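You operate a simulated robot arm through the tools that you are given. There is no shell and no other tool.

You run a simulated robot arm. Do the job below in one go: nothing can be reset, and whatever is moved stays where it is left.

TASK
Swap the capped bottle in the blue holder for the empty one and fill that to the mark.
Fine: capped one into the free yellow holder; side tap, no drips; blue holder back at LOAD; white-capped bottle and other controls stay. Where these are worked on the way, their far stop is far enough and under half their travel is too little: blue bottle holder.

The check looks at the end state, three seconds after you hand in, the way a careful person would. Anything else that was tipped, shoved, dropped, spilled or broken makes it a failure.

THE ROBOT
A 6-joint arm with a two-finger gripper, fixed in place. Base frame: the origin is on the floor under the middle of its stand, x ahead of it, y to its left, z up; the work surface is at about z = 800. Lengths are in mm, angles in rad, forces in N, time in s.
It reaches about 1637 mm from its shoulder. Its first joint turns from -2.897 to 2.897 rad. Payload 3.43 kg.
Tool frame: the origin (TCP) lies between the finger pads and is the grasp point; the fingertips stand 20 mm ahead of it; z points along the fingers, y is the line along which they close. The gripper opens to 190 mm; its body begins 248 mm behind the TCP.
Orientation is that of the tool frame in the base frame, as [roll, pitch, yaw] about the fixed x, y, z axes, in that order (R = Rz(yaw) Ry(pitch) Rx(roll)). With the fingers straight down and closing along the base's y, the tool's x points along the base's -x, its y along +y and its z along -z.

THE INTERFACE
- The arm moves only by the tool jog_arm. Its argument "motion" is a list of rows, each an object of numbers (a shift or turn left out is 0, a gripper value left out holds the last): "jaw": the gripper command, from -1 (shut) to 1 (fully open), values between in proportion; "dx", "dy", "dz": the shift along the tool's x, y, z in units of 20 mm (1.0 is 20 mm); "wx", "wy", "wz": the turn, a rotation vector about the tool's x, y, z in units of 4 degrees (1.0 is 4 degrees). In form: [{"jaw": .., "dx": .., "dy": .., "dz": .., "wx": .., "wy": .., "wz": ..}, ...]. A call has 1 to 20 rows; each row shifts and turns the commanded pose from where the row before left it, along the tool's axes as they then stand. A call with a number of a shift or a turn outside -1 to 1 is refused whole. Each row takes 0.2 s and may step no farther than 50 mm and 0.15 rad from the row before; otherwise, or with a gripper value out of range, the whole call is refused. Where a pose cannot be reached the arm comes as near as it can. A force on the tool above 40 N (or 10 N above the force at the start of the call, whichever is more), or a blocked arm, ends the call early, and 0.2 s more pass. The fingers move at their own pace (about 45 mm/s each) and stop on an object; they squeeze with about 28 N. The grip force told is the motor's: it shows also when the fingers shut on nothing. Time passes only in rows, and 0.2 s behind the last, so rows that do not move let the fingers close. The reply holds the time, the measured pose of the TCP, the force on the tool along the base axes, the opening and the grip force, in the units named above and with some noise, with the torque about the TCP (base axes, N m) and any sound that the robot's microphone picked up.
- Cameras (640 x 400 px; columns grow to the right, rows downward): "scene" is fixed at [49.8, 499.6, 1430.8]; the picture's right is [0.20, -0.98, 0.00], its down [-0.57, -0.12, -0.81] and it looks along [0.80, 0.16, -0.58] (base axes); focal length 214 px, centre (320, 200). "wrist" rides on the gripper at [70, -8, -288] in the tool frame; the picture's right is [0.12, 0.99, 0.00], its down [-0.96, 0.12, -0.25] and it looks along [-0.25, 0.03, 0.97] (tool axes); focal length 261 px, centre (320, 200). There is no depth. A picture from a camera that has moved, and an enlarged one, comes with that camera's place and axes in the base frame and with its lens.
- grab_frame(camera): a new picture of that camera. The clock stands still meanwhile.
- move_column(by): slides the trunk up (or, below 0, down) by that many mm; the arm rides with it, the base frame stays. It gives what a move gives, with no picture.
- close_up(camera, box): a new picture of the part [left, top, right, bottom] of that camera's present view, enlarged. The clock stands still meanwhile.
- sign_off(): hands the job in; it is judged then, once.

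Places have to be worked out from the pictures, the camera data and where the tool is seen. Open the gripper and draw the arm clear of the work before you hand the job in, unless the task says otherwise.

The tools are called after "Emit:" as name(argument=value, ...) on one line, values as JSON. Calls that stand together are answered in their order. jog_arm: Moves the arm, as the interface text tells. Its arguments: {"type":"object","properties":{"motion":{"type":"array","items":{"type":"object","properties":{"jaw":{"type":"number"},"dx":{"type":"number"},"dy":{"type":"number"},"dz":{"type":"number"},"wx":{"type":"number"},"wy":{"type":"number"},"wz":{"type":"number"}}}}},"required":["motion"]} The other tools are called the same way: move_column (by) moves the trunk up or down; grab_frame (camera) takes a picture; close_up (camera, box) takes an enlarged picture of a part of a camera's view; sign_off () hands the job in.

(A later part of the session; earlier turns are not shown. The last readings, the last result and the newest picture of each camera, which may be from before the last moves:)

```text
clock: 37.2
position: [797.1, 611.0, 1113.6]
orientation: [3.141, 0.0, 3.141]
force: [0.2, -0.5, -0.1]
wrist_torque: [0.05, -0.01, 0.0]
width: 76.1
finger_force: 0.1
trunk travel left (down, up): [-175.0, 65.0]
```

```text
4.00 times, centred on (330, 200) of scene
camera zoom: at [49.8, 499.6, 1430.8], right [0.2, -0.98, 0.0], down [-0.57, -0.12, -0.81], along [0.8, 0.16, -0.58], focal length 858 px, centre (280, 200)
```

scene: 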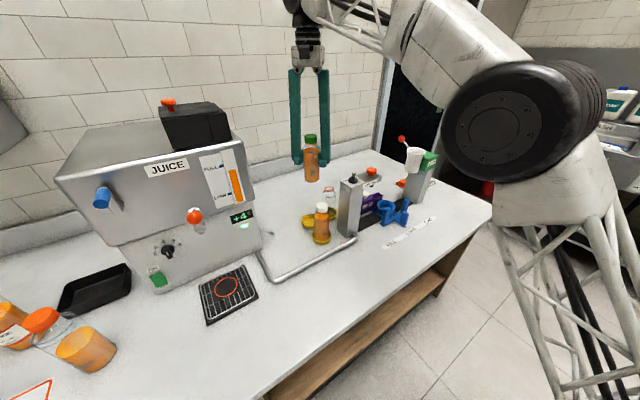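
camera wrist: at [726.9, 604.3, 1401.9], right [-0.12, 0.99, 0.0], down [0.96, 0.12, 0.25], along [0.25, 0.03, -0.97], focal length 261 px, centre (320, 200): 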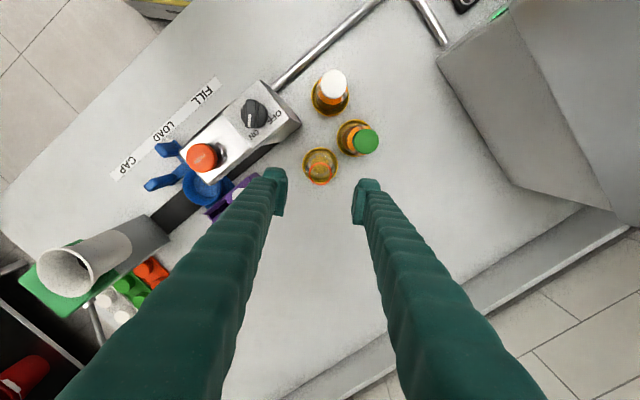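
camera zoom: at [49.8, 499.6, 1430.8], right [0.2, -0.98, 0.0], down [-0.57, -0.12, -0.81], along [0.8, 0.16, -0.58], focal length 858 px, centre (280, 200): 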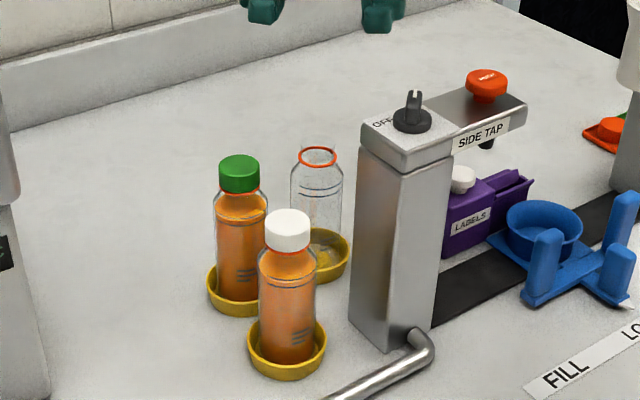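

Holder rim and bottle mouth sit within ~1–2 mm of the tool axis. I descend in two stages to grip the empty bottle at z≈890.

Emit:
jog_arm(motion=[{"dz": 1, "dy": 0.05}, {"dz": 1}, {"dz": 1}, {"dz": 1}, {"dz": 1}, {"dz": 1}, {"dx": 0}])

Emit:
close_up(camera="wrist", box=[240, 100, 400, 240])

Emit:
close_up(camera="scene", box=[280, 150, 380, 250])

```text
clock: 38.8
position: [798.2, 615.1, 995.1]
orientation: [3.141, -0.002, -3.142]
force: [0.3, -0.6, -0.1]
wrist_torque: [-0.02, 0.04, 0.01]
width: 76.1
finger_force: 0.0
trunk travel left (down, up): [-175.0, 65.0]
```

```text
2.86 times, centred on (320, 170) of wrist
camera zoom: at [726.7, 606.9, 1283.3], right [-0.12, 0.99, 0.0], down [0.96, 0.12, 0.25], along [0.25, 0.03, -0.97], focal length 745 px, centre (320, 286)
```

zoom: 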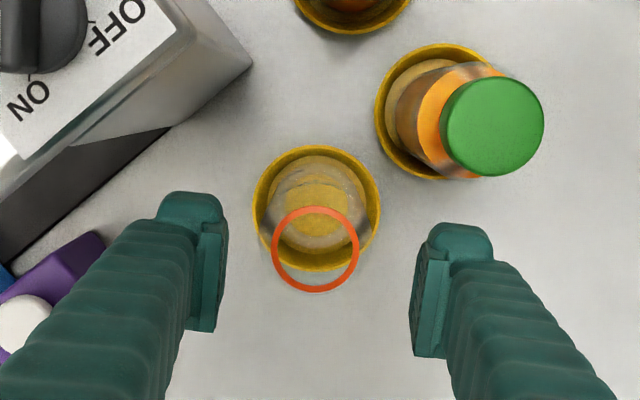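

```text
4.00 times, centred on (330, 200) of scene
camera zoom: at [49.8, 499.6, 1430.8], right [0.2, -0.98, 0.0], down [-0.57, -0.12, -0.81], along [0.8, 0.16, -0.58], focal length 858 px, centre (280, 200)
```

zoom: 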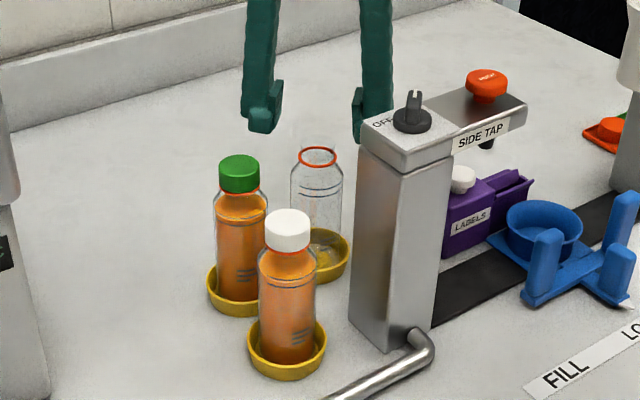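

Bottle is about 2 mm nearer and 1 mm to the side of the axis; I correct and descend to z≈890, then close.

Emit:
jog_arm(motion=[{"dx": 0.09, "dy": -0.05, "dz": 0.2}, {"dz": 1}, {"dz": 1}, {"dz": 1}, {"dz": 1}, {"dz": 1}, {"dx": 0}])

Emit:
jog_arm(motion=[{"jaw": -0.35}, {"jaw": -0.4}, {"jaw": -1}, {"dx": 0}, {"dx": 0}, {"dx": 0}])

Emit:
close_up(camera="scene", box=[280, 150, 380, 250])

Emit:
close_up(camera="wrist", box=[240, 100, 400, 240])

```text
clock: 40.4
position: [795.4, 614.4, 891.1]
orientation: [3.141, 0.0, 3.141]
force: [-0.1, 0.2, 0.6]
wrist_torque: [-0.03, -0.02, -0.01]
width: 76.0
finger_force: 0.0
trunk travel left (down, up): [-175.0, 65.0]
```

```text
clock: 41.8
position: [795.6, 613.2, 891.3]
orientation: [-3.141, 0.0, -3.141]
force: [0.0, 0.0, -0.3]
wrist_torque: [0.0, 0.02, 0.02]
width: 53.8
finger_force: 27.8
trunk travel left (down, up): [-175.0, 65.0]
```

```text
4.00 times, centred on (330, 200) of scene
camera zoom: at [49.8, 499.6, 1430.8], right [0.2, -0.98, 0.0], down [-0.57, -0.12, -0.81], along [0.8, 0.16, -0.58], focal length 858 px, centre (280, 200)
```

zoom: 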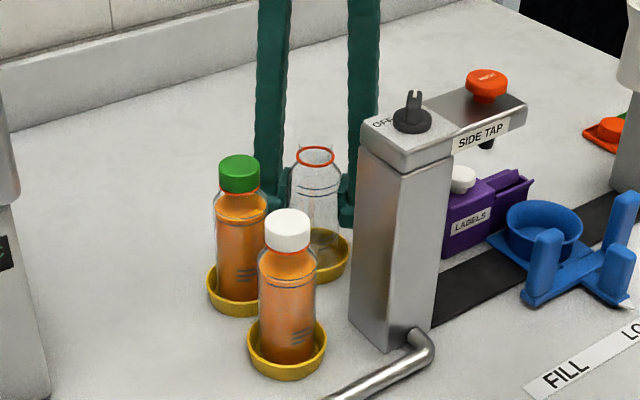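

```text
2.86 times, centred on (320, 170) of wrist
camera zoom: at [724.3, 606.6, 1179.6], right [-0.12, 0.99, 0.0], down [0.96, 0.12, 0.25], along [0.25, 0.03, -0.97], focal length 745 px, centre (320, 286)
```

zoom: 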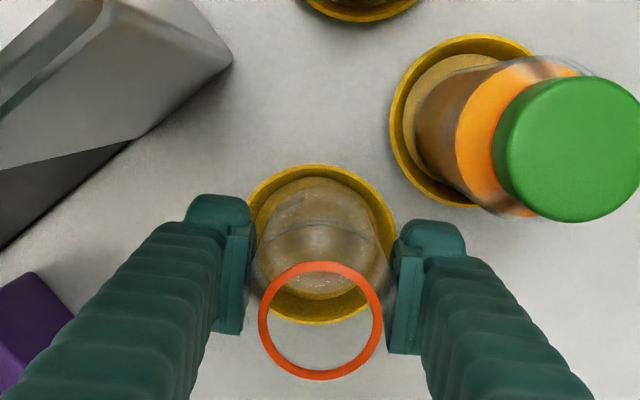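

Empty bottle gripped at 53.8 mm. I lift it straight up to z≈1080 first.

Emit:
jog_arm(motion=[{"dz": -0.45}, {"dz": -1}, {"dz": -1}, {"dz": -1}, {"dz": -1}, {"dz": -1}, {"dz": -1}, {"dz": -1}, {"dz": -1}, {"dz": -1}, {"dx": 0}])

Emit:
close_up(camera="scene", box=[270, 100, 410, 250])

```text
clock: 44.2
position: [795.1, 614.1, 1081.8]
orientation: [-3.141, -0.002, -3.14]
force: [-0.3, 0.2, 0.3]
wrist_torque: [-0.02, 0.02, -0.01]
width: 54.0
finger_force: 27.8
trunk travel left (down, up): [-175.0, 65.0]
```

```text
2.67 times, centred on (340, 175) of scene
camera zoom: at [49.8, 499.6, 1430.8], right [0.2, -0.98, 0.0], down [-0.57, -0.12, -0.81], along [0.8, 0.16, -0.58], focal length 572 px, centre (267, 267)
```

zoom: 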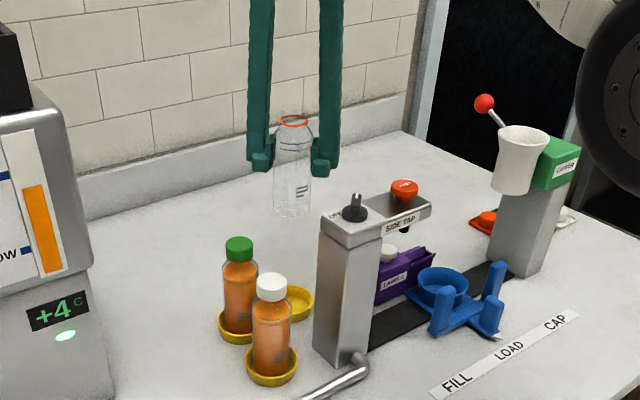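

Bottle is up and straight. Now I turn −45° so the fingers close along the track, then go behind the tap to the LOAD position.

Emit:
jog_arm(motion=[{"wz": -1}, {"wz": -1}, {"wz": -1}, {"wz": -1}, {"wz": -1}, {"wz": -1}, {"wz": -1}, {"wz": -1}, {"wz": -1}, {"wz": -1}, {"wz": -1}, {"wz": -0.25}, {"dx": 0}])

Emit:
jog_arm(motion=[{"dy": -0.99, "dx": 0.47}, {"dy": -0.99, "dx": 0.47}, {"dy": -0.99, "dx": 0.47}, {"dy": -0.99, "dx": 0.47}, {"dy": -0.99, "dx": 0.47}, {"dy": -0.875, "dx": 0.083}, {"dy": -0.875, "dx": 0.083}, {"dy": -0.875, "dx": 0.083}, {"dy": -0.875, "dx": 0.083}, {"dy": -0.875, "dx": 0.083}, {"dy": -0.875, "dx": 0.083}, {"dx": 0}])

Emit:
grab_frame(camera="wrist")

Emit:
close_up(camera="scene", box=[270, 100, 450, 250])

```text
clock: 47.0
position: [794.1, 611.8, 1079.5]
orientation: [3.141, 0.0, -2.356]
force: [0.9, -0.2, -0.1]
wrist_torque: [0.0, 0.0, 0.0]
width: 54.0
finger_force: 28.4
trunk travel left (down, up): [-175.0, 65.0]
```

```text
clock: 49.6
position: [900.0, 427.1, 1081.8]
orientation: [3.141, 0.0, -2.355]
force: [0.6, 0.0, -0.6]
wrist_torque: [0.01, -0.03, 0.02]
width: 53.8
finger_force: 27.9
trunk travel left (down, up): [-175.0, 65.0]
```

```text
taken
camera wrist: at [854.8, 372.0, 1369.7], right [-0.79, 0.62, 0.0], down [0.6, 0.76, 0.25], along [0.15, 0.19, -0.97], focal length 261 px, centre (320, 200)
```

wrist: 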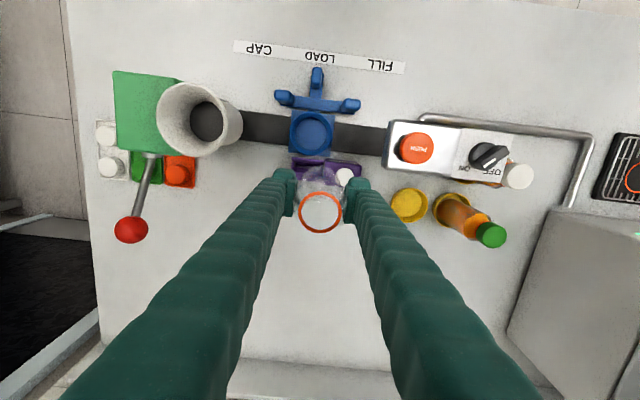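

```text
2.67 times, centred on (360, 175) of scene
camera zoom: at [49.8, 499.6, 1430.8], right [0.2, -0.98, 0.0], down [-0.57, -0.12, -0.81], along [0.8, 0.16, -0.58], focal length 572 px, centre (213, 267)
```

zoom: 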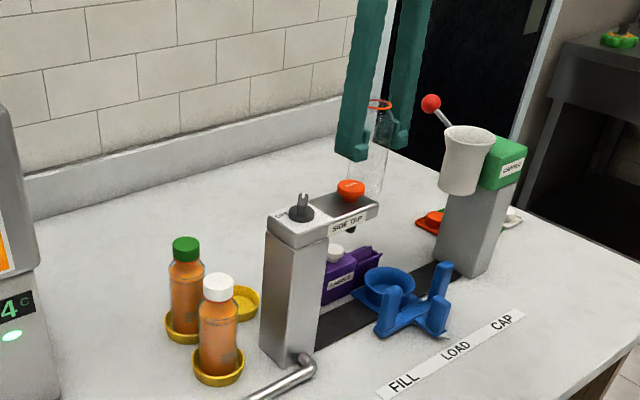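

Passed behind the tap cleanly. Now I bring the bottle over the blue ring.

Emit:
jog_arm(motion=[{"dy": -0.305, "dx": 0.875}, {"dy": -0.305, "dx": 0.875}, {"dy": -0.305, "dx": 0.875}, {"dy": -0.305, "dx": 0.875}, {"dx": 0}])

Emit:
close_up(camera="wrist", box=[240, 90, 400, 230])

Emit:
close_up(camera="scene", box=[330, 120, 450, 240])

```text
clock: 50.8
position: [866.4, 362.5, 1080.0]
orientation: [3.141, 0.0, -2.356]
force: [-0.4, -0.7, -0.1]
wrist_torque: [-0.01, 0.01, 0.0]
width: 54.0
finger_force: 28.0
trunk travel left (down, up): [-175.0, 65.0]
```

```text
2.86 times, centred on (320, 160) of wrist
camera zoom: at [822.2, 307.4, 1368.4], right [-0.79, 0.62, 0.0], down [0.6, 0.76, 0.25], along [0.15, 0.19, -0.97], focal length 745 px, centre (320, 314)
```

zoom: 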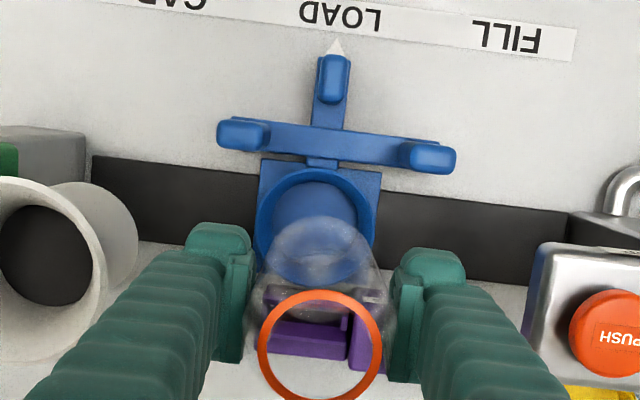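

```text
3.33 times, centred on (390, 180) of scene
camera zoom: at [49.8, 499.6, 1430.8], right [0.2, -0.98, 0.0], down [-0.57, -0.12, -0.81], along [0.8, 0.16, -0.58], focal length 715 px, centre (87, 267)
```

zoom: 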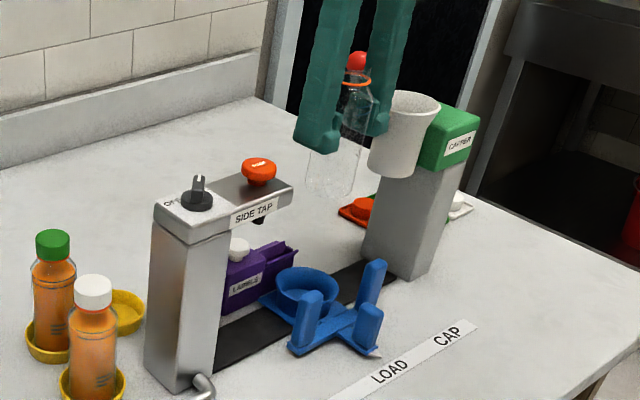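

I check ring versus tool axis more finely before lowering.

Emit:
close_up(camera="wrist", box=[285, 130, 355, 190])

```text
6.67 times, centred on (320, 160) of wrist
camera zoom: at [822.2, 307.4, 1368.4], right [-0.79, 0.62, 0.0], down [0.6, 0.76, 0.25], along [0.15, 0.19, -0.97], focal length 1738 px, centre (320, 467)
```

zoom: 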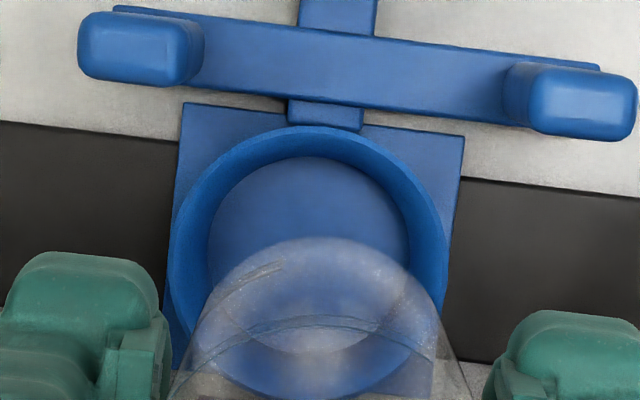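

The ring lies ~3 mm off the axis, so I correct by (−2.8, −2.7) mm in tool axes and lower to z≈960 with the base still above the ring.

Emit:
jog_arm(motion=[{"dx": -0.14, "dy": -0.13}, {"dz": 1}, {"dz": 1}, {"dz": 1}, {"dz": 1}, {"dz": 1}, {"dz": 1}, {"dx": 0}])

Emit:
close_up(camera="wrist", box=[275, 120, 365, 200])

Emit:
close_up(camera="scene", box=[350, 140, 430, 230])

```text
clock: 52.6
position: [870.1, 359.3, 960.1]
orientation: [-3.141, 0.001, -2.356]
force: [-0.3, -0.7, 0.2]
wrist_torque: [-0.01, 0.01, -0.02]
width: 54.1
finger_force: 28.2
trunk travel left (down, up): [-175.0, 65.0]
```

```text
5.00 times, centred on (320, 160) of wrist
camera zoom: at [826.1, 305.0, 1248.4], right [-0.79, 0.62, 0.0], down [0.6, 0.76, 0.25], along [0.15, 0.19, -0.97], focal length 1303 px, centre (320, 400)
```

zoom: 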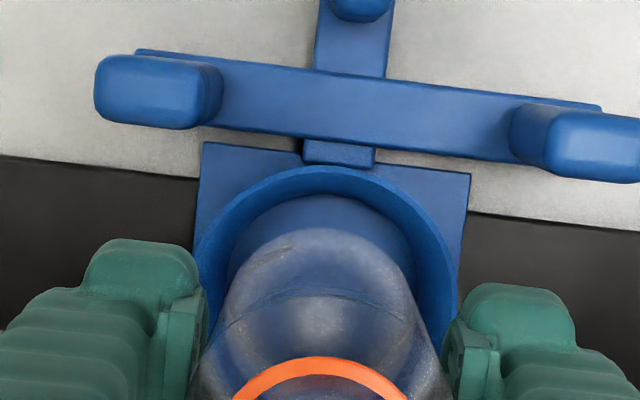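

```text
4.44 times, centred on (390, 185) of scene
camera zoom: at [49.8, 499.6, 1430.8], right [0.2, -0.98, 0.0], down [-0.57, -0.12, -0.81], along [0.8, 0.16, -0.58], focal length 953 px, centre (9, 267)
```

zoom: 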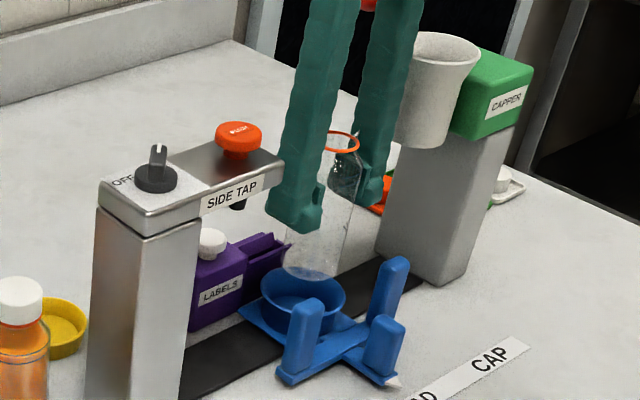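

I zoom further to measure the ring against the bottle base.

Emit:
close_up(camera="wrist", box=[290, 145, 352, 200])

Emit:
close_up(camera="scene", box=[370, 165, 415, 220])

```text
7.27 times, centred on (321, 172) of wrist
camera zoom: at [826.1, 305.0, 1248.4], right [-0.79, 0.62, 0.0], down [0.6, 0.76, 0.25], along [0.15, 0.19, -0.97], focal length 1896 px, centre (313, 400)
```

zoom: 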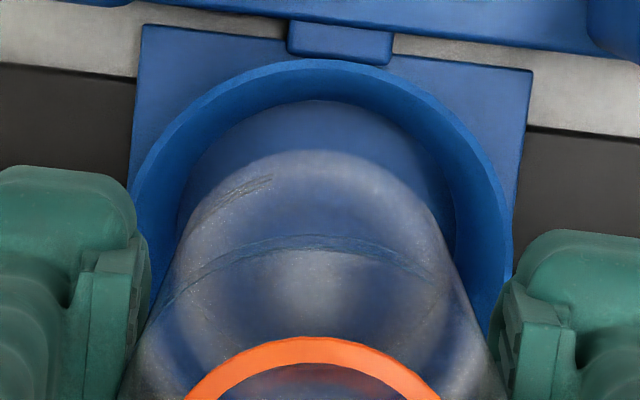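

```text
7.27 times, centred on (392, 192) of scene
camera zoom: at [49.8, 499.6, 1430.8], right [0.2, -0.98, 0.0], down [-0.57, -0.12, -0.81], along [0.8, 0.16, -0.58], focal length 1560 px, centre (-207, 254)
```

zoom: 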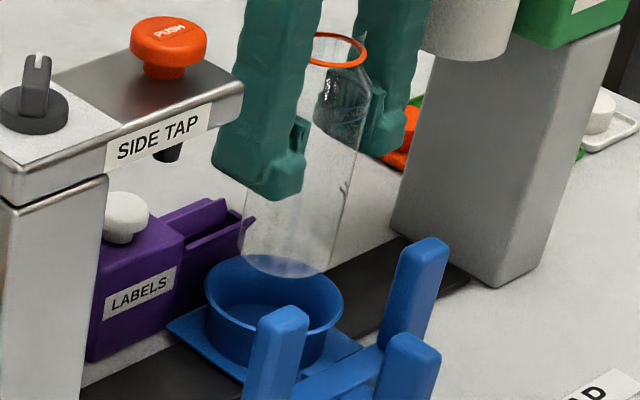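

Bottle base and ring agree within ~1.5 mm. I nudge 1 mm toward FILL and lower into the ring in small steps.

Emit:
jog_arm(motion=[{"dy": 0.05, "dz": 0.5}, {"dz": 0.5}, {"dz": 0.5}, {"dz": 0.25}, {"dz": 0.25}, {"dz": 0.25}, {"dz": 0.25}, {"dx": 0}])

Emit:
close_up(camera="scene", box=[360, 150, 420, 225])

```text
clock: 54.4
position: [869.8, 362.6, 909.9]
orientation: [3.141, 0.0, -2.356]
force: [-0.4, -0.3, 0.1]
wrist_torque: [0.01, 0.0, -0.02]
width: 53.8
finger_force: 27.6
trunk travel left (down, up): [-175.0, 65.0]
```

```text
5.33 times, centred on (390, 188) of scene
camera zoom: at [49.8, 499.6, 1430.8], right [0.2, -0.98, 0.0], down [-0.57, -0.12, -0.81], along [0.8, 0.16, -0.58], focal length 1144 px, centre (-53, 267)
```

zoom: 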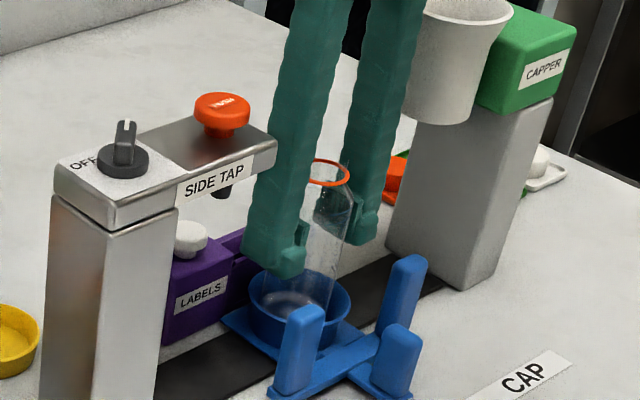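

The base is inside the ring with no side force. I finish in 2 mm steps until it touches.

Emit:
jog_arm(motion=[{"dz": 0.1}, {"dz": 0.1}, {"dz": 0.1}, {"dz": 0.1}, {"dx": 0}])

Emit:
jog_arm(motion=[{"dz": 0.1}, {"dz": 0.1}, {"dx": 0}])

```text
clock: 55.6
position: [870.2, 362.8, 902.2]
orientation: [-3.141, -0.001, -2.357]
force: [0.6, -1.0, 0.1]
wrist_torque: [0.0, 0.01, -0.03]
width: 54.2
finger_force: 27.6
trunk travel left (down, up): [-175.0, 65.0]
```

```text
clock: 56.4
position: [869.7, 361.8, 898.3]
orientation: [3.142, 0.0, -2.355]
force: [-0.2, -0.3, -0.1]
wrist_torque: [-0.01, -0.01, -0.01]
width: 54.1
finger_force: 27.9
trunk travel left (down, up): [-175.0, 65.0]
```

Emit:
jog_arm(motion=[{"dz": 0.1}, {"dz": 0.1}, {"dx": 0}])

```text
clock: 57.2
position: [869.9, 361.1, 895.9]
orientation: [-3.141, 0.002, -2.359]
force: [1.2, 0.8, 20.1]
wrist_torque: [0.03, 0.01, 0.03]
width: 54.0
finger_force: 28.1
trunk travel left (down, up): [-175.0, 65.0]
```

Touchdown at z≈896 with 20 N. I relieve 1–2 mm, open to ~76 mm, and check the bottle stands upright.

Emit:
jog_arm(motion=[{"dz": -0.08}, {"dx": 0}])

Emit:
jog_arm(motion=[{"jaw": -0.35}, {"dx": 0}, {"jaw": -0.2}, {"dx": 0}])

Emit:
close_up(camera="scene", box=[350, 140, 430, 230])

Emit:
close_up(camera="wrist", box=[240, 80, 400, 230])

```text
clock: 57.8
position: [869.5, 361.9, 895.7]
orientation: [3.141, 0.0, -2.355]
force: [1.2, 1.7, 10.6]
wrist_torque: [0.09, -0.16, -0.03]
width: 54.1
finger_force: 27.5
trunk travel left (down, up): [-175.0, 65.0]
```

```text
clock: 58.8
position: [871.6, 361.3, 895.7]
orientation: [-3.141, 0.001, -2.356]
force: [0.4, -0.3, -0.1]
wrist_torque: [-0.02, -0.02, 0.02]
width: 76.0
finger_force: 0.1
trunk travel left (down, up): [-175.0, 65.0]
```

```text
4.44 times, centred on (390, 185) of scene
camera zoom: at [49.8, 499.6, 1430.8], right [0.2, -0.98, 0.0], down [-0.57, -0.12, -0.81], along [0.8, 0.16, -0.58], focal length 953 px, centre (9, 267)
```

zoom: 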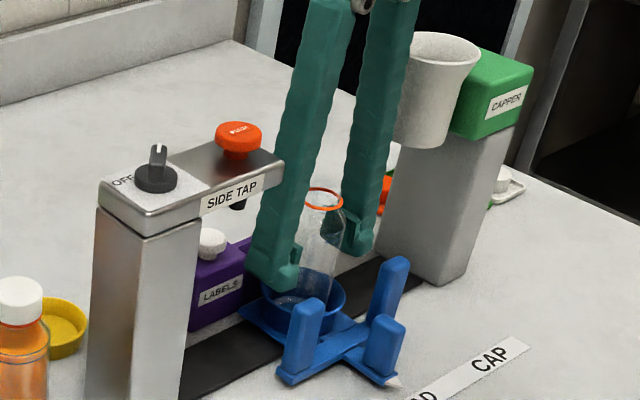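

```text
2.67 times, centred on (320, 155) of wrist
camera zoom: at [826.0, 307.4, 1184.4], right [-0.79, 0.62, 0.0], down [0.6, 0.76, 0.25], along [0.15, 0.19, -0.97], focal length 695 px, centre (320, 320)
```

zoom: 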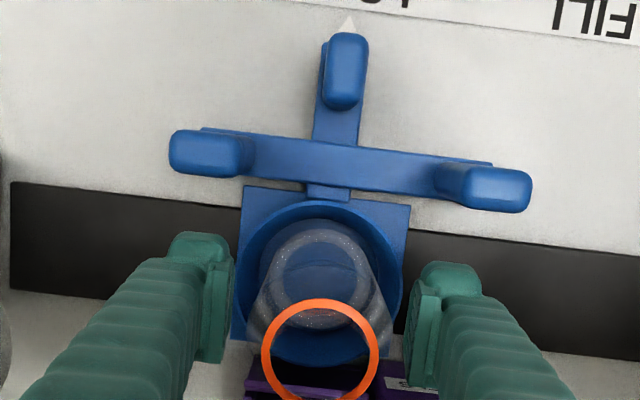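

The empty bottle stands well in the blue ring. I rise clear to z≈1096, then move over the front post of the blue holder (≈102 mm ahead of the ring).

Emit:
jog_arm(motion=[{"dz": -0.5}, {"dz": -0.5}, {"dz": -1}, {"dz": -1}, {"dz": -1}, {"dz": -1}, {"dz": -1}, {"dz": -1}, {"dz": -1}, {"dz": -1}, {"dz": -1}, {"dx": 0.85, "jaw": -0.37}, {"dx": 0.85}, {"dx": 0.85}, {"dx": 0.85}, {"dx": 0.85}, {"dx": 0.85, "dy": -0.05}, {"dx": 0}])

Emit:
close_up(camera="wrist", box=[240, 100, 400, 230])

Emit:
close_up(camera="scene", box=[300, 100, 450, 240])

```text
clock: 62.6
position: [799.8, 288.1, 1094.8]
orientation: [3.141, 0.0, -2.356]
force: [-0.4, 0.6, 0.6]
wrist_torque: [0.04, 0.0, 0.02]
width: 59.6
finger_force: 0.1
trunk travel left (down, up): [-175.0, 65.0]
```

```text
3.08 times, centred on (320, 165) of wrist
camera zoom: at [756.6, 233.7, 1382.7], right [-0.79, 0.62, 0.0], down [0.6, 0.76, 0.25], along [0.15, 0.19, -0.97], focal length 802 px, centre (320, 308)
```

zoom: 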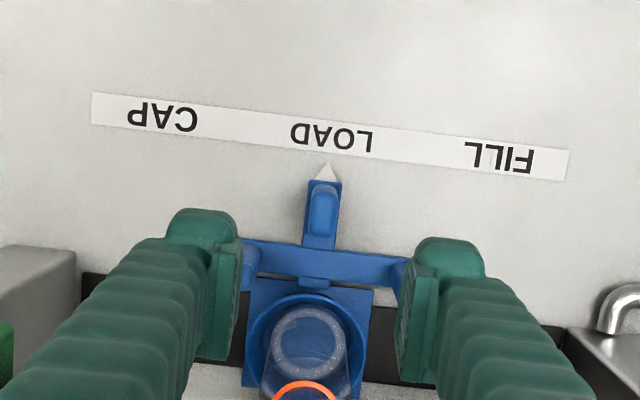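

```text
2.86 times, centred on (375, 170) of scene
camera zoom: at [49.8, 499.6, 1430.8], right [0.2, -0.98, 0.0], down [-0.57, -0.12, -0.81], along [0.8, 0.16, -0.58], focal length 613 px, centre (163, 286)
```

zoom: 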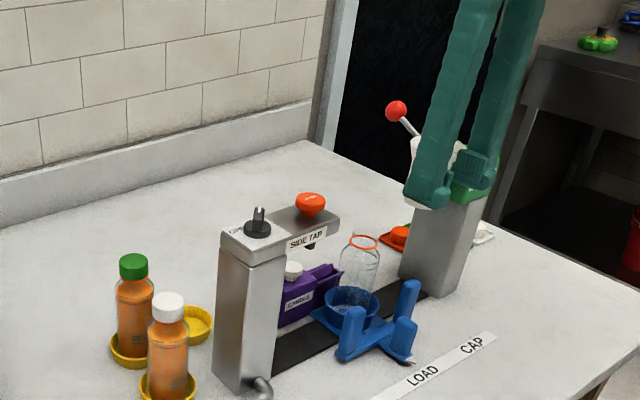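

The front post is about 5 mm further forward and 2 mm toward FILL from the tool axis. I correct and come down to z≈930 for a check.

Emit:
jog_arm(motion=[{"dx": 0.25, "dy": 0.1}, {"dz": 1}, {"dz": 1}, {"dz": 1}, {"dz": 1}, {"dz": 1}, {"dz": 1}, {"dz": 1}, {"dz": 1}, {"dz": 0.25}, {"dx": 0}])

Emit:
close_up(camera="wrist", box=[240, 120, 400, 250])

Emit:
close_up(camera="scene", box=[340, 130, 450, 240])

```text
clock: 65.0
position: [794.1, 286.5, 931.7]
orientation: [-3.141, 0.001, -2.358]
force: [0.1, 0.0, 0.1]
wrist_torque: [-0.02, 0.0, 0.0]
width: 59.4
finger_force: 0.0
trunk travel left (down, up): [-175.0, 65.0]
```

```text
3.08 times, centred on (320, 185) of wrist
camera zoom: at [750.4, 231.4, 1220.2], right [-0.79, 0.62, 0.0], down [0.6, 0.76, 0.25], along [0.15, 0.19, -0.97], focal length 802 px, centre (320, 246)
```

zoom: 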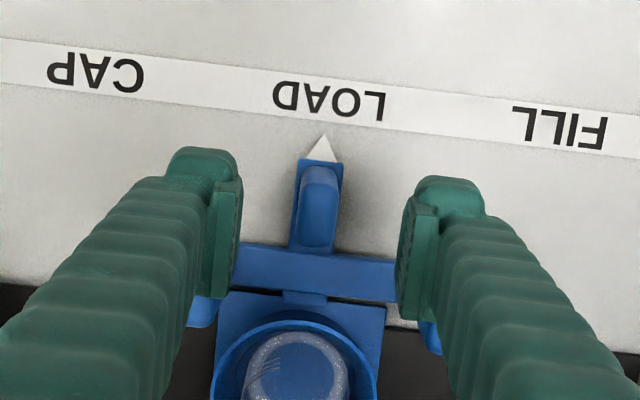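

```text
3.64 times, centred on (395, 185) of scene
camera zoom: at [49.8, 499.6, 1430.8], right [0.2, -0.98, 0.0], down [-0.57, -0.12, -0.81], along [0.8, 0.16, -0.58], focal length 780 px, centre (47, 254)
```

zoom: 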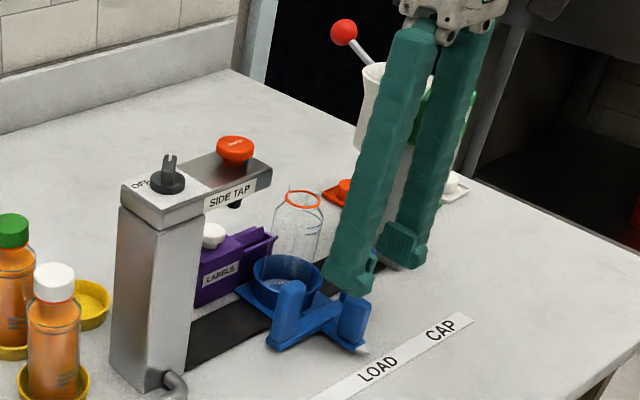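

The post is centred between the pads. I go down to z≈868 and close on the post.

Emit:
jog_arm(motion=[{"dz": 1}, {"dz": 1}, {"dz": 1}, {"dz": 0.15}, {"dx": 0}])

Emit:
jog_arm(motion=[{"jaw": -0.6}, {"dx": 0}, {"jaw": -1}, {"dx": 0}, {"dx": 0}])

Emit:
close_up(camera="scene", box=[340, 130, 450, 240])

Emit:
close_up(camera="wrist", box=[240, 120, 400, 250])

```text
clock: 66.2
position: [795.4, 287.7, 868.4]
orientation: [-3.141, -0.001, -2.357]
force: [-0.4, 0.8, 1.0]
wrist_torque: [0.02, 0.0, 0.01]
width: 59.5
finger_force: 0.1
trunk travel left (down, up): [-175.0, 65.0]
```

```text
clock: 67.4
position: [796.1, 286.3, 869.0]
orientation: [3.141, -0.001, -2.357]
force: [0.9, 0.3, -0.1]
wrist_torque: [0.01, 0.01, 0.02]
width: 17.2
finger_force: 44.4
trunk travel left (down, up): [-175.0, 65.0]
```

```text
3.64 times, centred on (395, 185) of scene
camera zoom: at [49.8, 499.6, 1430.8], right [0.2, -0.98, 0.0], down [-0.57, -0.12, -0.81], along [0.8, 0.16, -0.58], focal length 780 px, centre (47, 254)
```

zoom: 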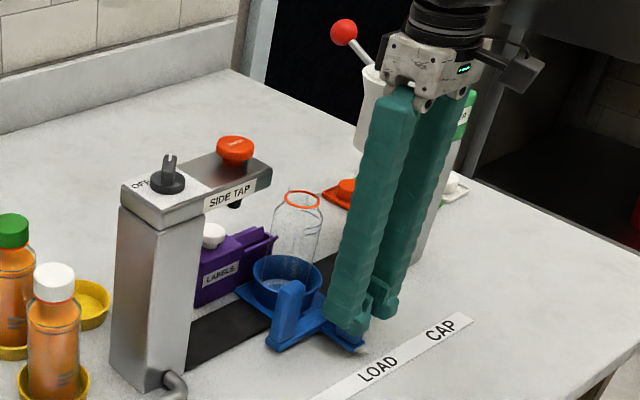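

```text
3.08 times, centred on (320, 185) of wrist
camera zoom: at [751.5, 232.6, 1156.8], right [-0.79, 0.62, 0.0], down [0.6, 0.76, 0.25], along [0.15, 0.19, -0.97], focal length 802 px, centre (320, 246)
```

zoom: 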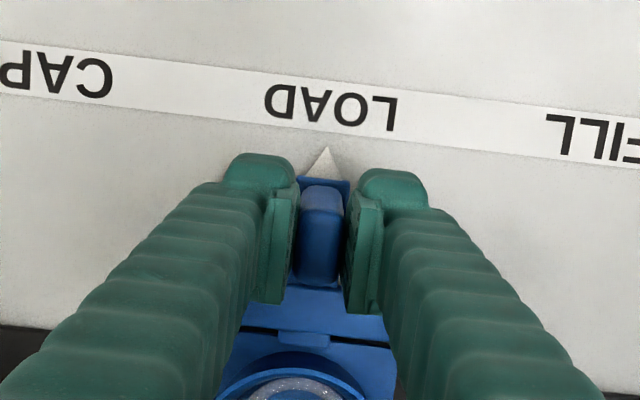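

The post is held (17 mm). I record this as the LOAD pose (~795.2, 286.8) and slide the holder toward FILL, first 20 mm to feel the resistance.

Emit:
jog_arm(motion=[{"dy": 0.25}, {"dy": 0.25}, {"dy": 0.5}, {"dx": 0}])

Emit:
close_up(camera="scene", box=[340, 130, 450, 240])

```text
clock: 68.4
position: [780.7, 302.5, 868.3]
orientation: [-3.141, 0.0, -2.355]
force: [5.1, 5.5, 0.7]
wrist_torque: [0.29, -0.28, -0.05]
width: 17.0
finger_force: 45.4
trunk travel left (down, up): [-175.0, 65.0]
```

```text
3.64 times, centred on (395, 185) of scene
camera zoom: at [49.8, 499.6, 1430.8], right [0.2, -0.98, 0.0], down [-0.57, -0.12, -0.81], along [0.8, 0.16, -0.58], focal length 780 px, centre (47, 254)
```

zoom: 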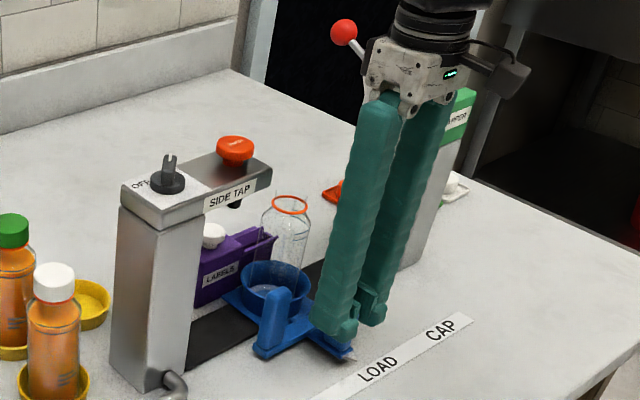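

The holder follows (20 mm), with a ~7 N side load pulling toward the ring side. I continue with a small correction that way.

Emit:
jog_arm(motion=[{"dy": 0.4, "dx": -0.04}, {"dy": 0.5, "dx": -0.02}, {"dy": 0.5}, {"dy": 0.5}, {"dy": 0.1}, {"dx": 0}])

Emit:
jog_arm(motion=[{"dy": 0.5}, {"dy": 0.5}, {"dy": 0.5}, {"dy": 0.5}, {"dx": 0}])

Emit:
close_up(camera="scene", box=[320, 130, 430, 240])

```text
clock: 69.8
position: [751.7, 330.1, 868.5]
orientation: [3.14, 0.002, -2.356]
force: [10.9, 11.3, 23.2]
wrist_torque: [0.06, -0.06, 0.0]
width: 16.6
finger_force: 45.0
trunk travel left (down, up): [-175.0, 65.0]
```

```text
clock: 71.0
position: [724.0, 359.2, 868.7]
orientation: [-3.141, 0.002, -2.356]
force: [14.4, 16.4, 18.5]
wrist_torque: [0.44, -0.45, -0.04]
width: 16.6
finger_force: 45.0
trunk travel left (down, up): [-175.0, 65.0]
```

```text
3.64 times, centred on (375, 185) of scene
camera zoom: at [49.8, 499.6, 1430.8], right [0.2, -0.98, 0.0], down [-0.57, -0.12, -0.81], along [0.8, 0.16, -0.58], focal length 780 px, centre (120, 254)
```

zoom: 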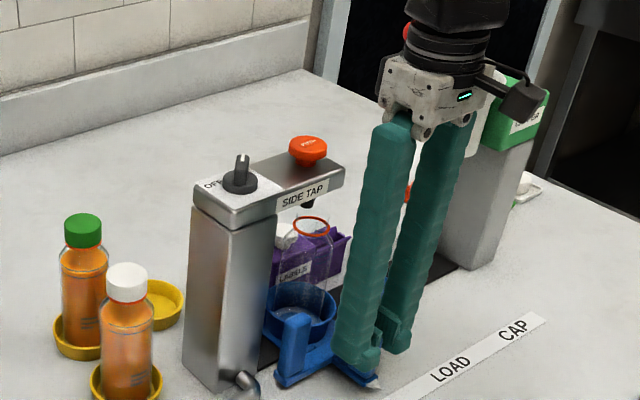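

The side load has grown to ~22 N toward the ring and ~18 N upward, so I relieve by about 2 mm sideways and 1 mm up before going on.

Emit:
jog_arm(motion=[{"dx": -0.05, "dz": -0.03}, {"dx": -0.05, "dz": -0.03}, {"dx": 0}])

```text
clock: 71.8
position: [723.4, 358.3, 868.1]
orientation: [3.14, -0.002, -2.356]
force: [4.4, 6.6, -13.7]
wrist_torque: [0.23, -0.22, 0.04]
width: 17.2
finger_force: 44.9
trunk travel left (down, up): [-175.0, 65.0]
```

Loads are down to ~8 N. I continue in 4–5 mm steps toward the FILL stop.

Emit:
jog_arm(motion=[{"dy": 0.25, "dx": -0.02, "dz": 0.02}, {"dy": 0.25}, {"dx": 0}])

Emit:
jog_arm(motion=[{"dy": 0.2, "dx": -0.02}, {"dy": 0.2}, {"dx": 0}])

```text
clock: 72.6
position: [716.7, 365.5, 869.0]
orientation: [3.141, -0.005, -2.358]
force: [-18.7, -15.0, -17.3]
wrist_torque: [-0.55, 0.55, 0.03]
width: 17.3
finger_force: 44.9
trunk travel left (down, up): [-175.0, 65.0]
```

```text
clock: 73.4
position: [713.8, 372.4, 870.0]
orientation: [3.141, -0.001, -2.356]
force: [-23.6, -23.9, -8.3]
wrist_torque: [-0.26, 0.29, 0.04]
width: 17.0
finger_force: 44.8
trunk travel left (down, up): [-175.0, 65.0]
```

Now over-corrected (−33 N across), so I back off 1 mm sideways and look.

Emit:
jog_arm(motion=[{"dx": 0.05}, {"dx": 0}])

Emit:
close_up(camera="scene", box=[320, 130, 430, 240])

Emit:
grab_frame(camera="wrist")

```text
clock: 74.0
position: [712.6, 371.6, 868.6]
orientation: [-3.141, -0.001, -2.357]
force: [-22.3, -20.8, -11.5]
wrist_torque: [-0.2, 0.26, -0.01]
width: 16.9
finger_force: 45.3
trunk travel left (down, up): [-175.0, 65.0]
```

```text
3.64 times, centred on (375, 185) of scene
camera zoom: at [49.8, 499.6, 1430.8], right [0.2, -0.98, 0.0], down [-0.57, -0.12, -0.81], along [0.8, 0.16, -0.58], focal length 780 px, centre (120, 254)
```

zoom: 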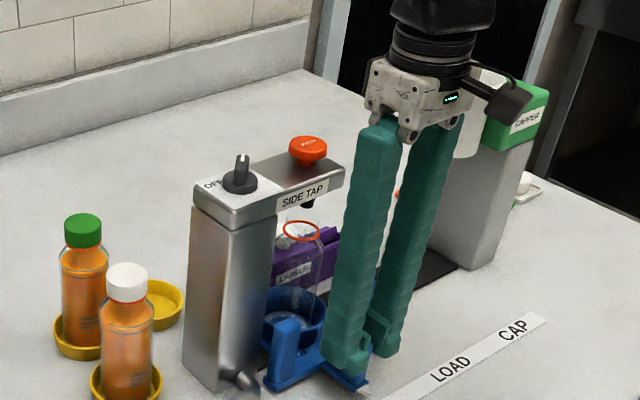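

```text
taken
camera wrist: at [669.3, 317.0, 1157.4], right [-0.79, 0.62, 0.0], down [0.6, 0.76, 0.25], along [0.15, 0.19, -0.97], focal length 261 px, centre (320, 200)
```

wrist: 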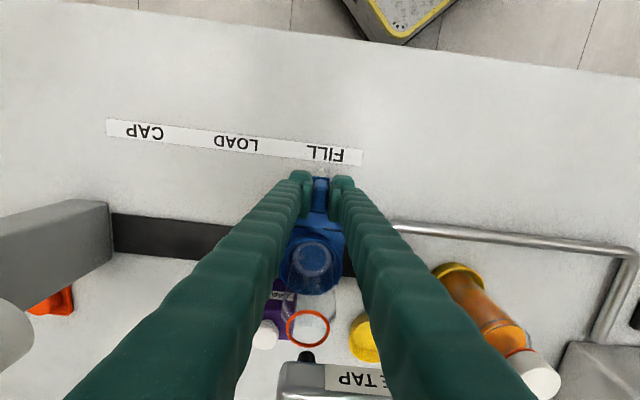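

The bottle mouth is nearly below the spout and the pointer at FILL. I relieve the side load a bit more and nudge on to find the stop.

Emit:
jog_arm(motion=[{"dx": 0.05}, {"dx": 0}])

Emit:
jog_arm(motion=[{"dy": 0.1}, {"dy": 0.1}, {"dx": 0}])

```text
clock: 74.6
position: [712.2, 371.3, 870.2]
orientation: [3.141, 0.003, -2.355]
force: [-16.9, -16.4, -6.4]
wrist_torque: [-0.18, 0.16, -0.02]
width: 17.3
finger_force: 44.9
trunk travel left (down, up): [-175.0, 65.0]
```

```text
clock: 75.6
position: [712.6, 372.4, 868.8]
orientation: [-3.136, 0.0, -2.352]
force: [24.5, -36.1, 0.5]
wrist_torque: [-0.65, 0.18, -0.1]
width: 16.9
finger_force: 45.2
trunk travel left (down, up): [-175.0, 65.0]
stopped in row 3: the force on the tool passed its limit at 41 N (the readings are from after the stop); the commanded pose is now the measured one
```

That was the stop (≈43 N along the track at ~119 mm of travel). I relieve 1 mm, let go of the post, and rise straight up.

Emit:
jog_arm(motion=[{"dy": -0.06}, {"dx": 0}])

Emit:
jog_arm(motion=[{"jaw": -0.6}, {"dx": 0}, {"jaw": -0.37}, {"dx": 0}])

Emit:
close_up(camera="wrist", box=[240, 120, 400, 250])

Emit:
jog_arm(motion=[{"dz": -0.5}, {"dz": -1}, {"dz": -1}, {"dz": -1}, {"dz": -1}, {"dz": -1}, {"dz": -1}, {"dz": -1}, {"dz": -1}, {"dz": -1}, {"dz": -1}, {"dz": -1}, {"dz": -1}, {"dx": 0}])

Emit:
close_up(camera="scene", box=[320, 140, 420, 240])

Emit:
grab_frame(camera="wrist")

```text
clock: 76.3
position: [712.0, 373.8, 869.0]
orientation: [-3.131, 0.0, -2.349]
force: [30.2, -49.1, 0.9]
wrist_torque: [-0.62, -0.01, -0.43]
width: 17.0
finger_force: 44.8
trunk travel left (down, up): [-175.0, 65.0]
stopped in row 2: the force on the tool passed its limit at 54 N (the readings are from after the stop); the commanded pose is now the measured one
```

```text
clock: 77.3
position: [709.0, 378.1, 870.2]
orientation: [-3.137, 0.003, -2.348]
force: [-0.3, -0.4, -0.2]
wrist_torque: [-0.02, -0.02, 0.04]
width: 59.8
finger_force: 0.1
trunk travel left (down, up): [-175.0, 65.0]
```

```text
3.08 times, centred on (320, 185) of wrist
camera zoom: at [663.8, 324.6, 1157.5], right [-0.79, 0.61, -0.01], down [0.59, 0.77, 0.25], along [0.16, 0.19, -0.97], focal length 802 px, centre (320, 246)
```

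zoom: 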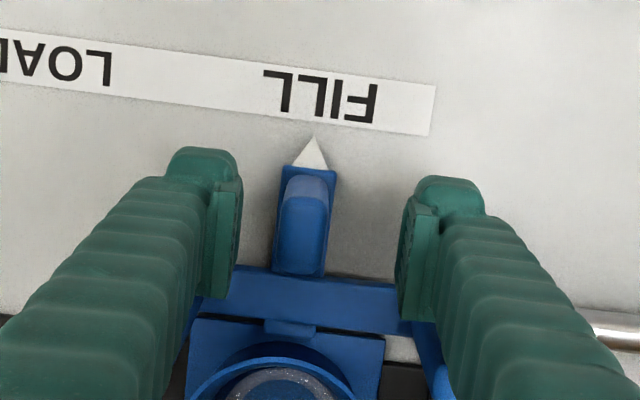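

```text
clock: 80.3
position: [710.4, 378.7, 1120.6]
orientation: [-3.136, 0.003, -2.346]
force: [0.1, -1.1, 0.7]
wrist_torque: [-0.01, 0.03, -0.02]
width: 59.8
finger_force: 0.1
trunk travel left (down, up): [-175.0, 65.0]
```

```text
4.00 times, centred on (370, 190) of scene
camera zoom: at [49.8, 499.6, 1430.8], right [0.2, -0.98, 0.0], down [-0.57, -0.12, -0.81], along [0.8, 0.16, -0.58], focal length 858 px, centre (120, 240)
```

zoom: 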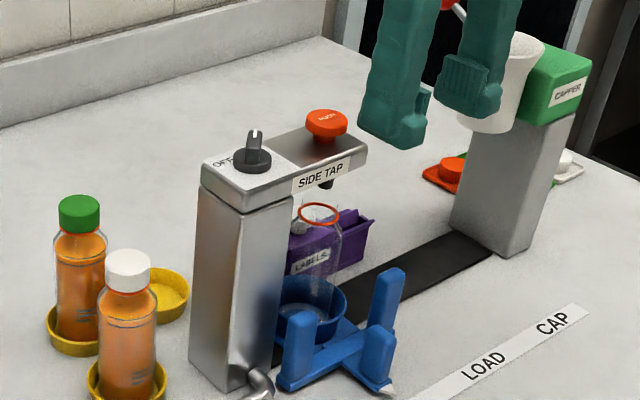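

```text
taken
camera wrist: at [664.2, 325.1, 1408.1], right [-0.79, 0.61, -0.01], down [0.59, 0.77, 0.25], along [0.16, 0.19, -0.97], focal length 261 px, centre (320, 200)
```

wrist: 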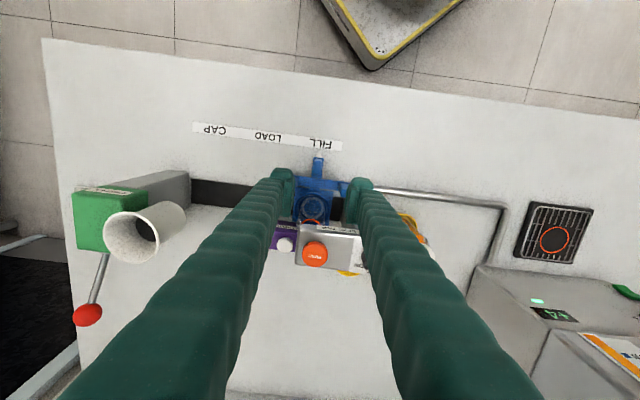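

Holder stands at FILL with the mouth below the spout. Before pressing I study the mark on the bottles and the knob in close-ups.

Emit:
close_up(camera="scene", box=[325, 175, 365, 205])

Emit:
close_up(camera="scene", box=[380, 175, 340, 225])

Emit:
close_up(camera="scene", box=[345, 180, 385, 225])

Emit:
close_up(camera="scene", box=[300, 185, 340, 235])

```text
13.33 times, centred on (345, 190) of scene
camera zoom: at [49.8, 499.6, 1430.8], right [0.2, -0.98, 0.0], down [-0.57, -0.12, -0.81], along [0.8, 0.16, -0.58], focal length 2860 px, centre (-13, 333)
```

zoom: 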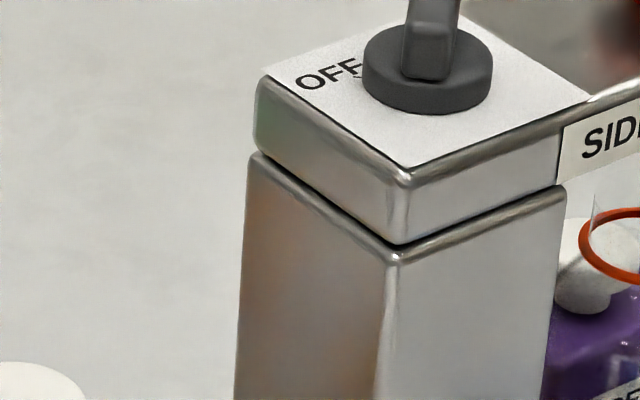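

```text
refused: the box must be [left, top, right, bottom]
```

```text
8.89 times, centred on (365, 202) of scene
camera zoom: at [49.8, 499.6, 1430.8], right [0.2, -0.98, 0.0], down [-0.57, -0.12, -0.81], along [0.8, 0.16, -0.58], focal length 1906 px, centre (-80, 178)
```

zoom: 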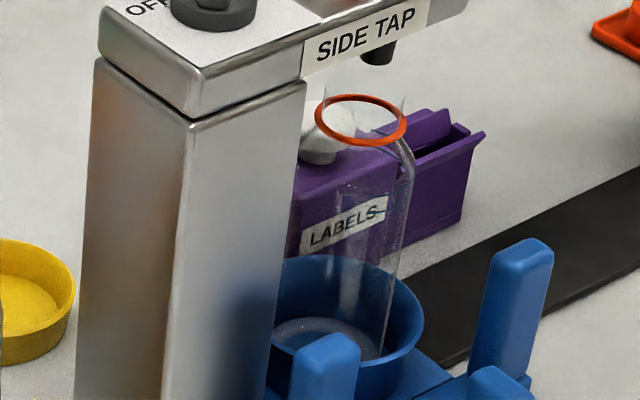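

```text
8.00 times, centred on (320, 210) of scene
camera zoom: at [49.8, 499.6, 1430.8], right [0.2, -0.98, 0.0], down [-0.57, -0.12, -0.81], along [0.8, 0.16, -0.58], focal length 1716 px, centre (320, 120)
```

zoom: 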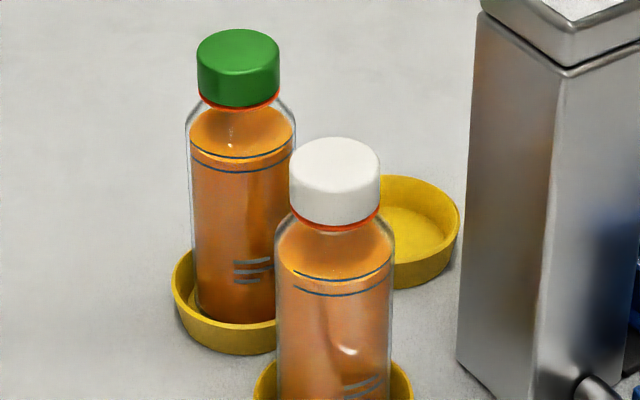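

Both full bottles show two blue lines near the shoulder. I zoom further to see how their level sits versus the lines, and where the lines are on the empty one.

Emit:
close_up(camera="scene", box=[321, 194, 341, 214])

Emit:
close_up(camera="scene", box=[302, 186, 322, 210])

Emit:
close_up(camera="scene", box=[362, 184, 384, 206])

Emit:
close_up(camera="wrist", box=[270, 180, 370, 280])

```text
16.00 times, centred on (331, 204) of scene
camera zoom: at [49.8, 499.6, 1430.8], right [0.2, -0.98, 0.0], down [-0.57, -0.12, -0.81], along [0.8, 0.16, -0.58], focal length 3432 px, centre (144, 136)
```

zoom: 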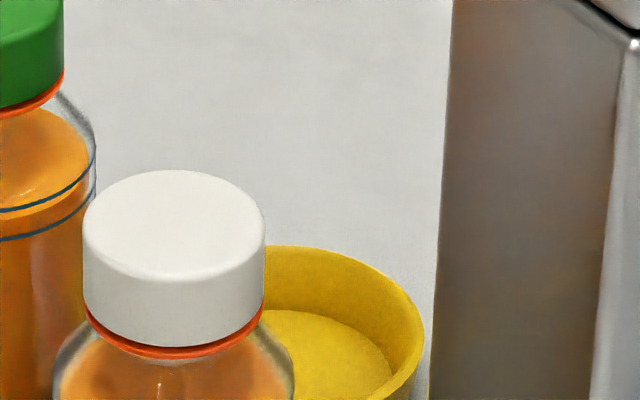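

```text
16.00 times, centred on (312, 198) of scene
camera zoom: at [49.8, 499.6, 1430.8], right [0.2, -0.98, 0.0], down [-0.57, -0.12, -0.81], along [0.8, 0.16, -0.58], focal length 3432 px, centre (448, 232)
```

zoom: 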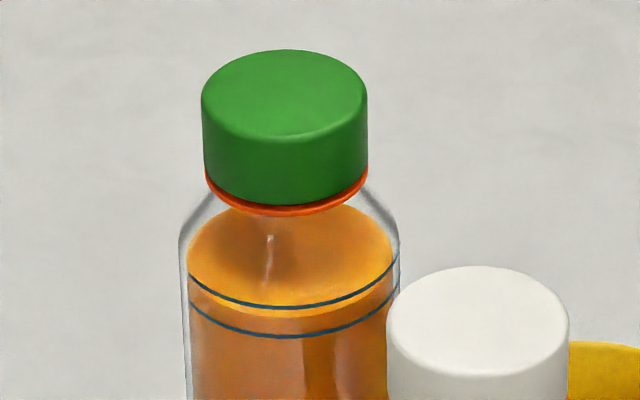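

```text
16.00 times, centred on (373, 195) of scene
camera zoom: at [49.8, 499.6, 1430.8], right [0.2, -0.98, 0.0], down [-0.57, -0.12, -0.81], along [0.8, 0.16, -0.58], focal length 3432 px, centre (-528, 280)
```

zoom: 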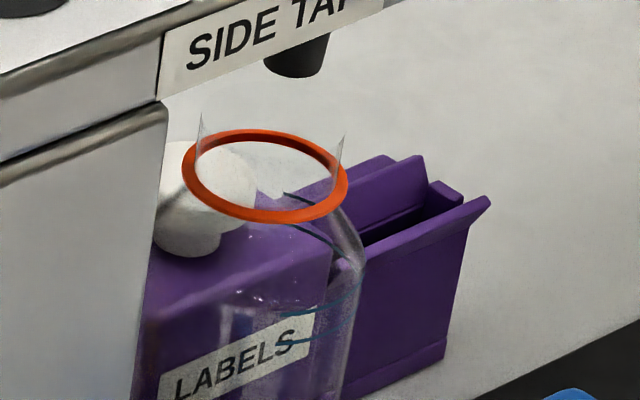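

```text
4.00 times, centred on (320, 230) of wrist
camera zoom: at [664.2, 325.1, 1408.1], right [-0.79, 0.61, -0.01], down [0.59, 0.77, 0.25], along [0.16, 0.19, -0.97], focal length 1043 px, centre (320, 80)
```

zoom: 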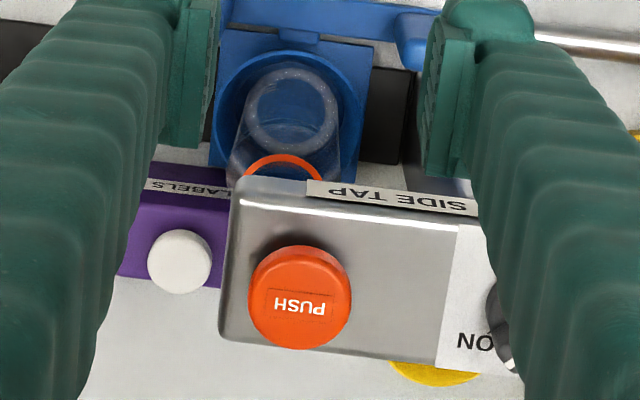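

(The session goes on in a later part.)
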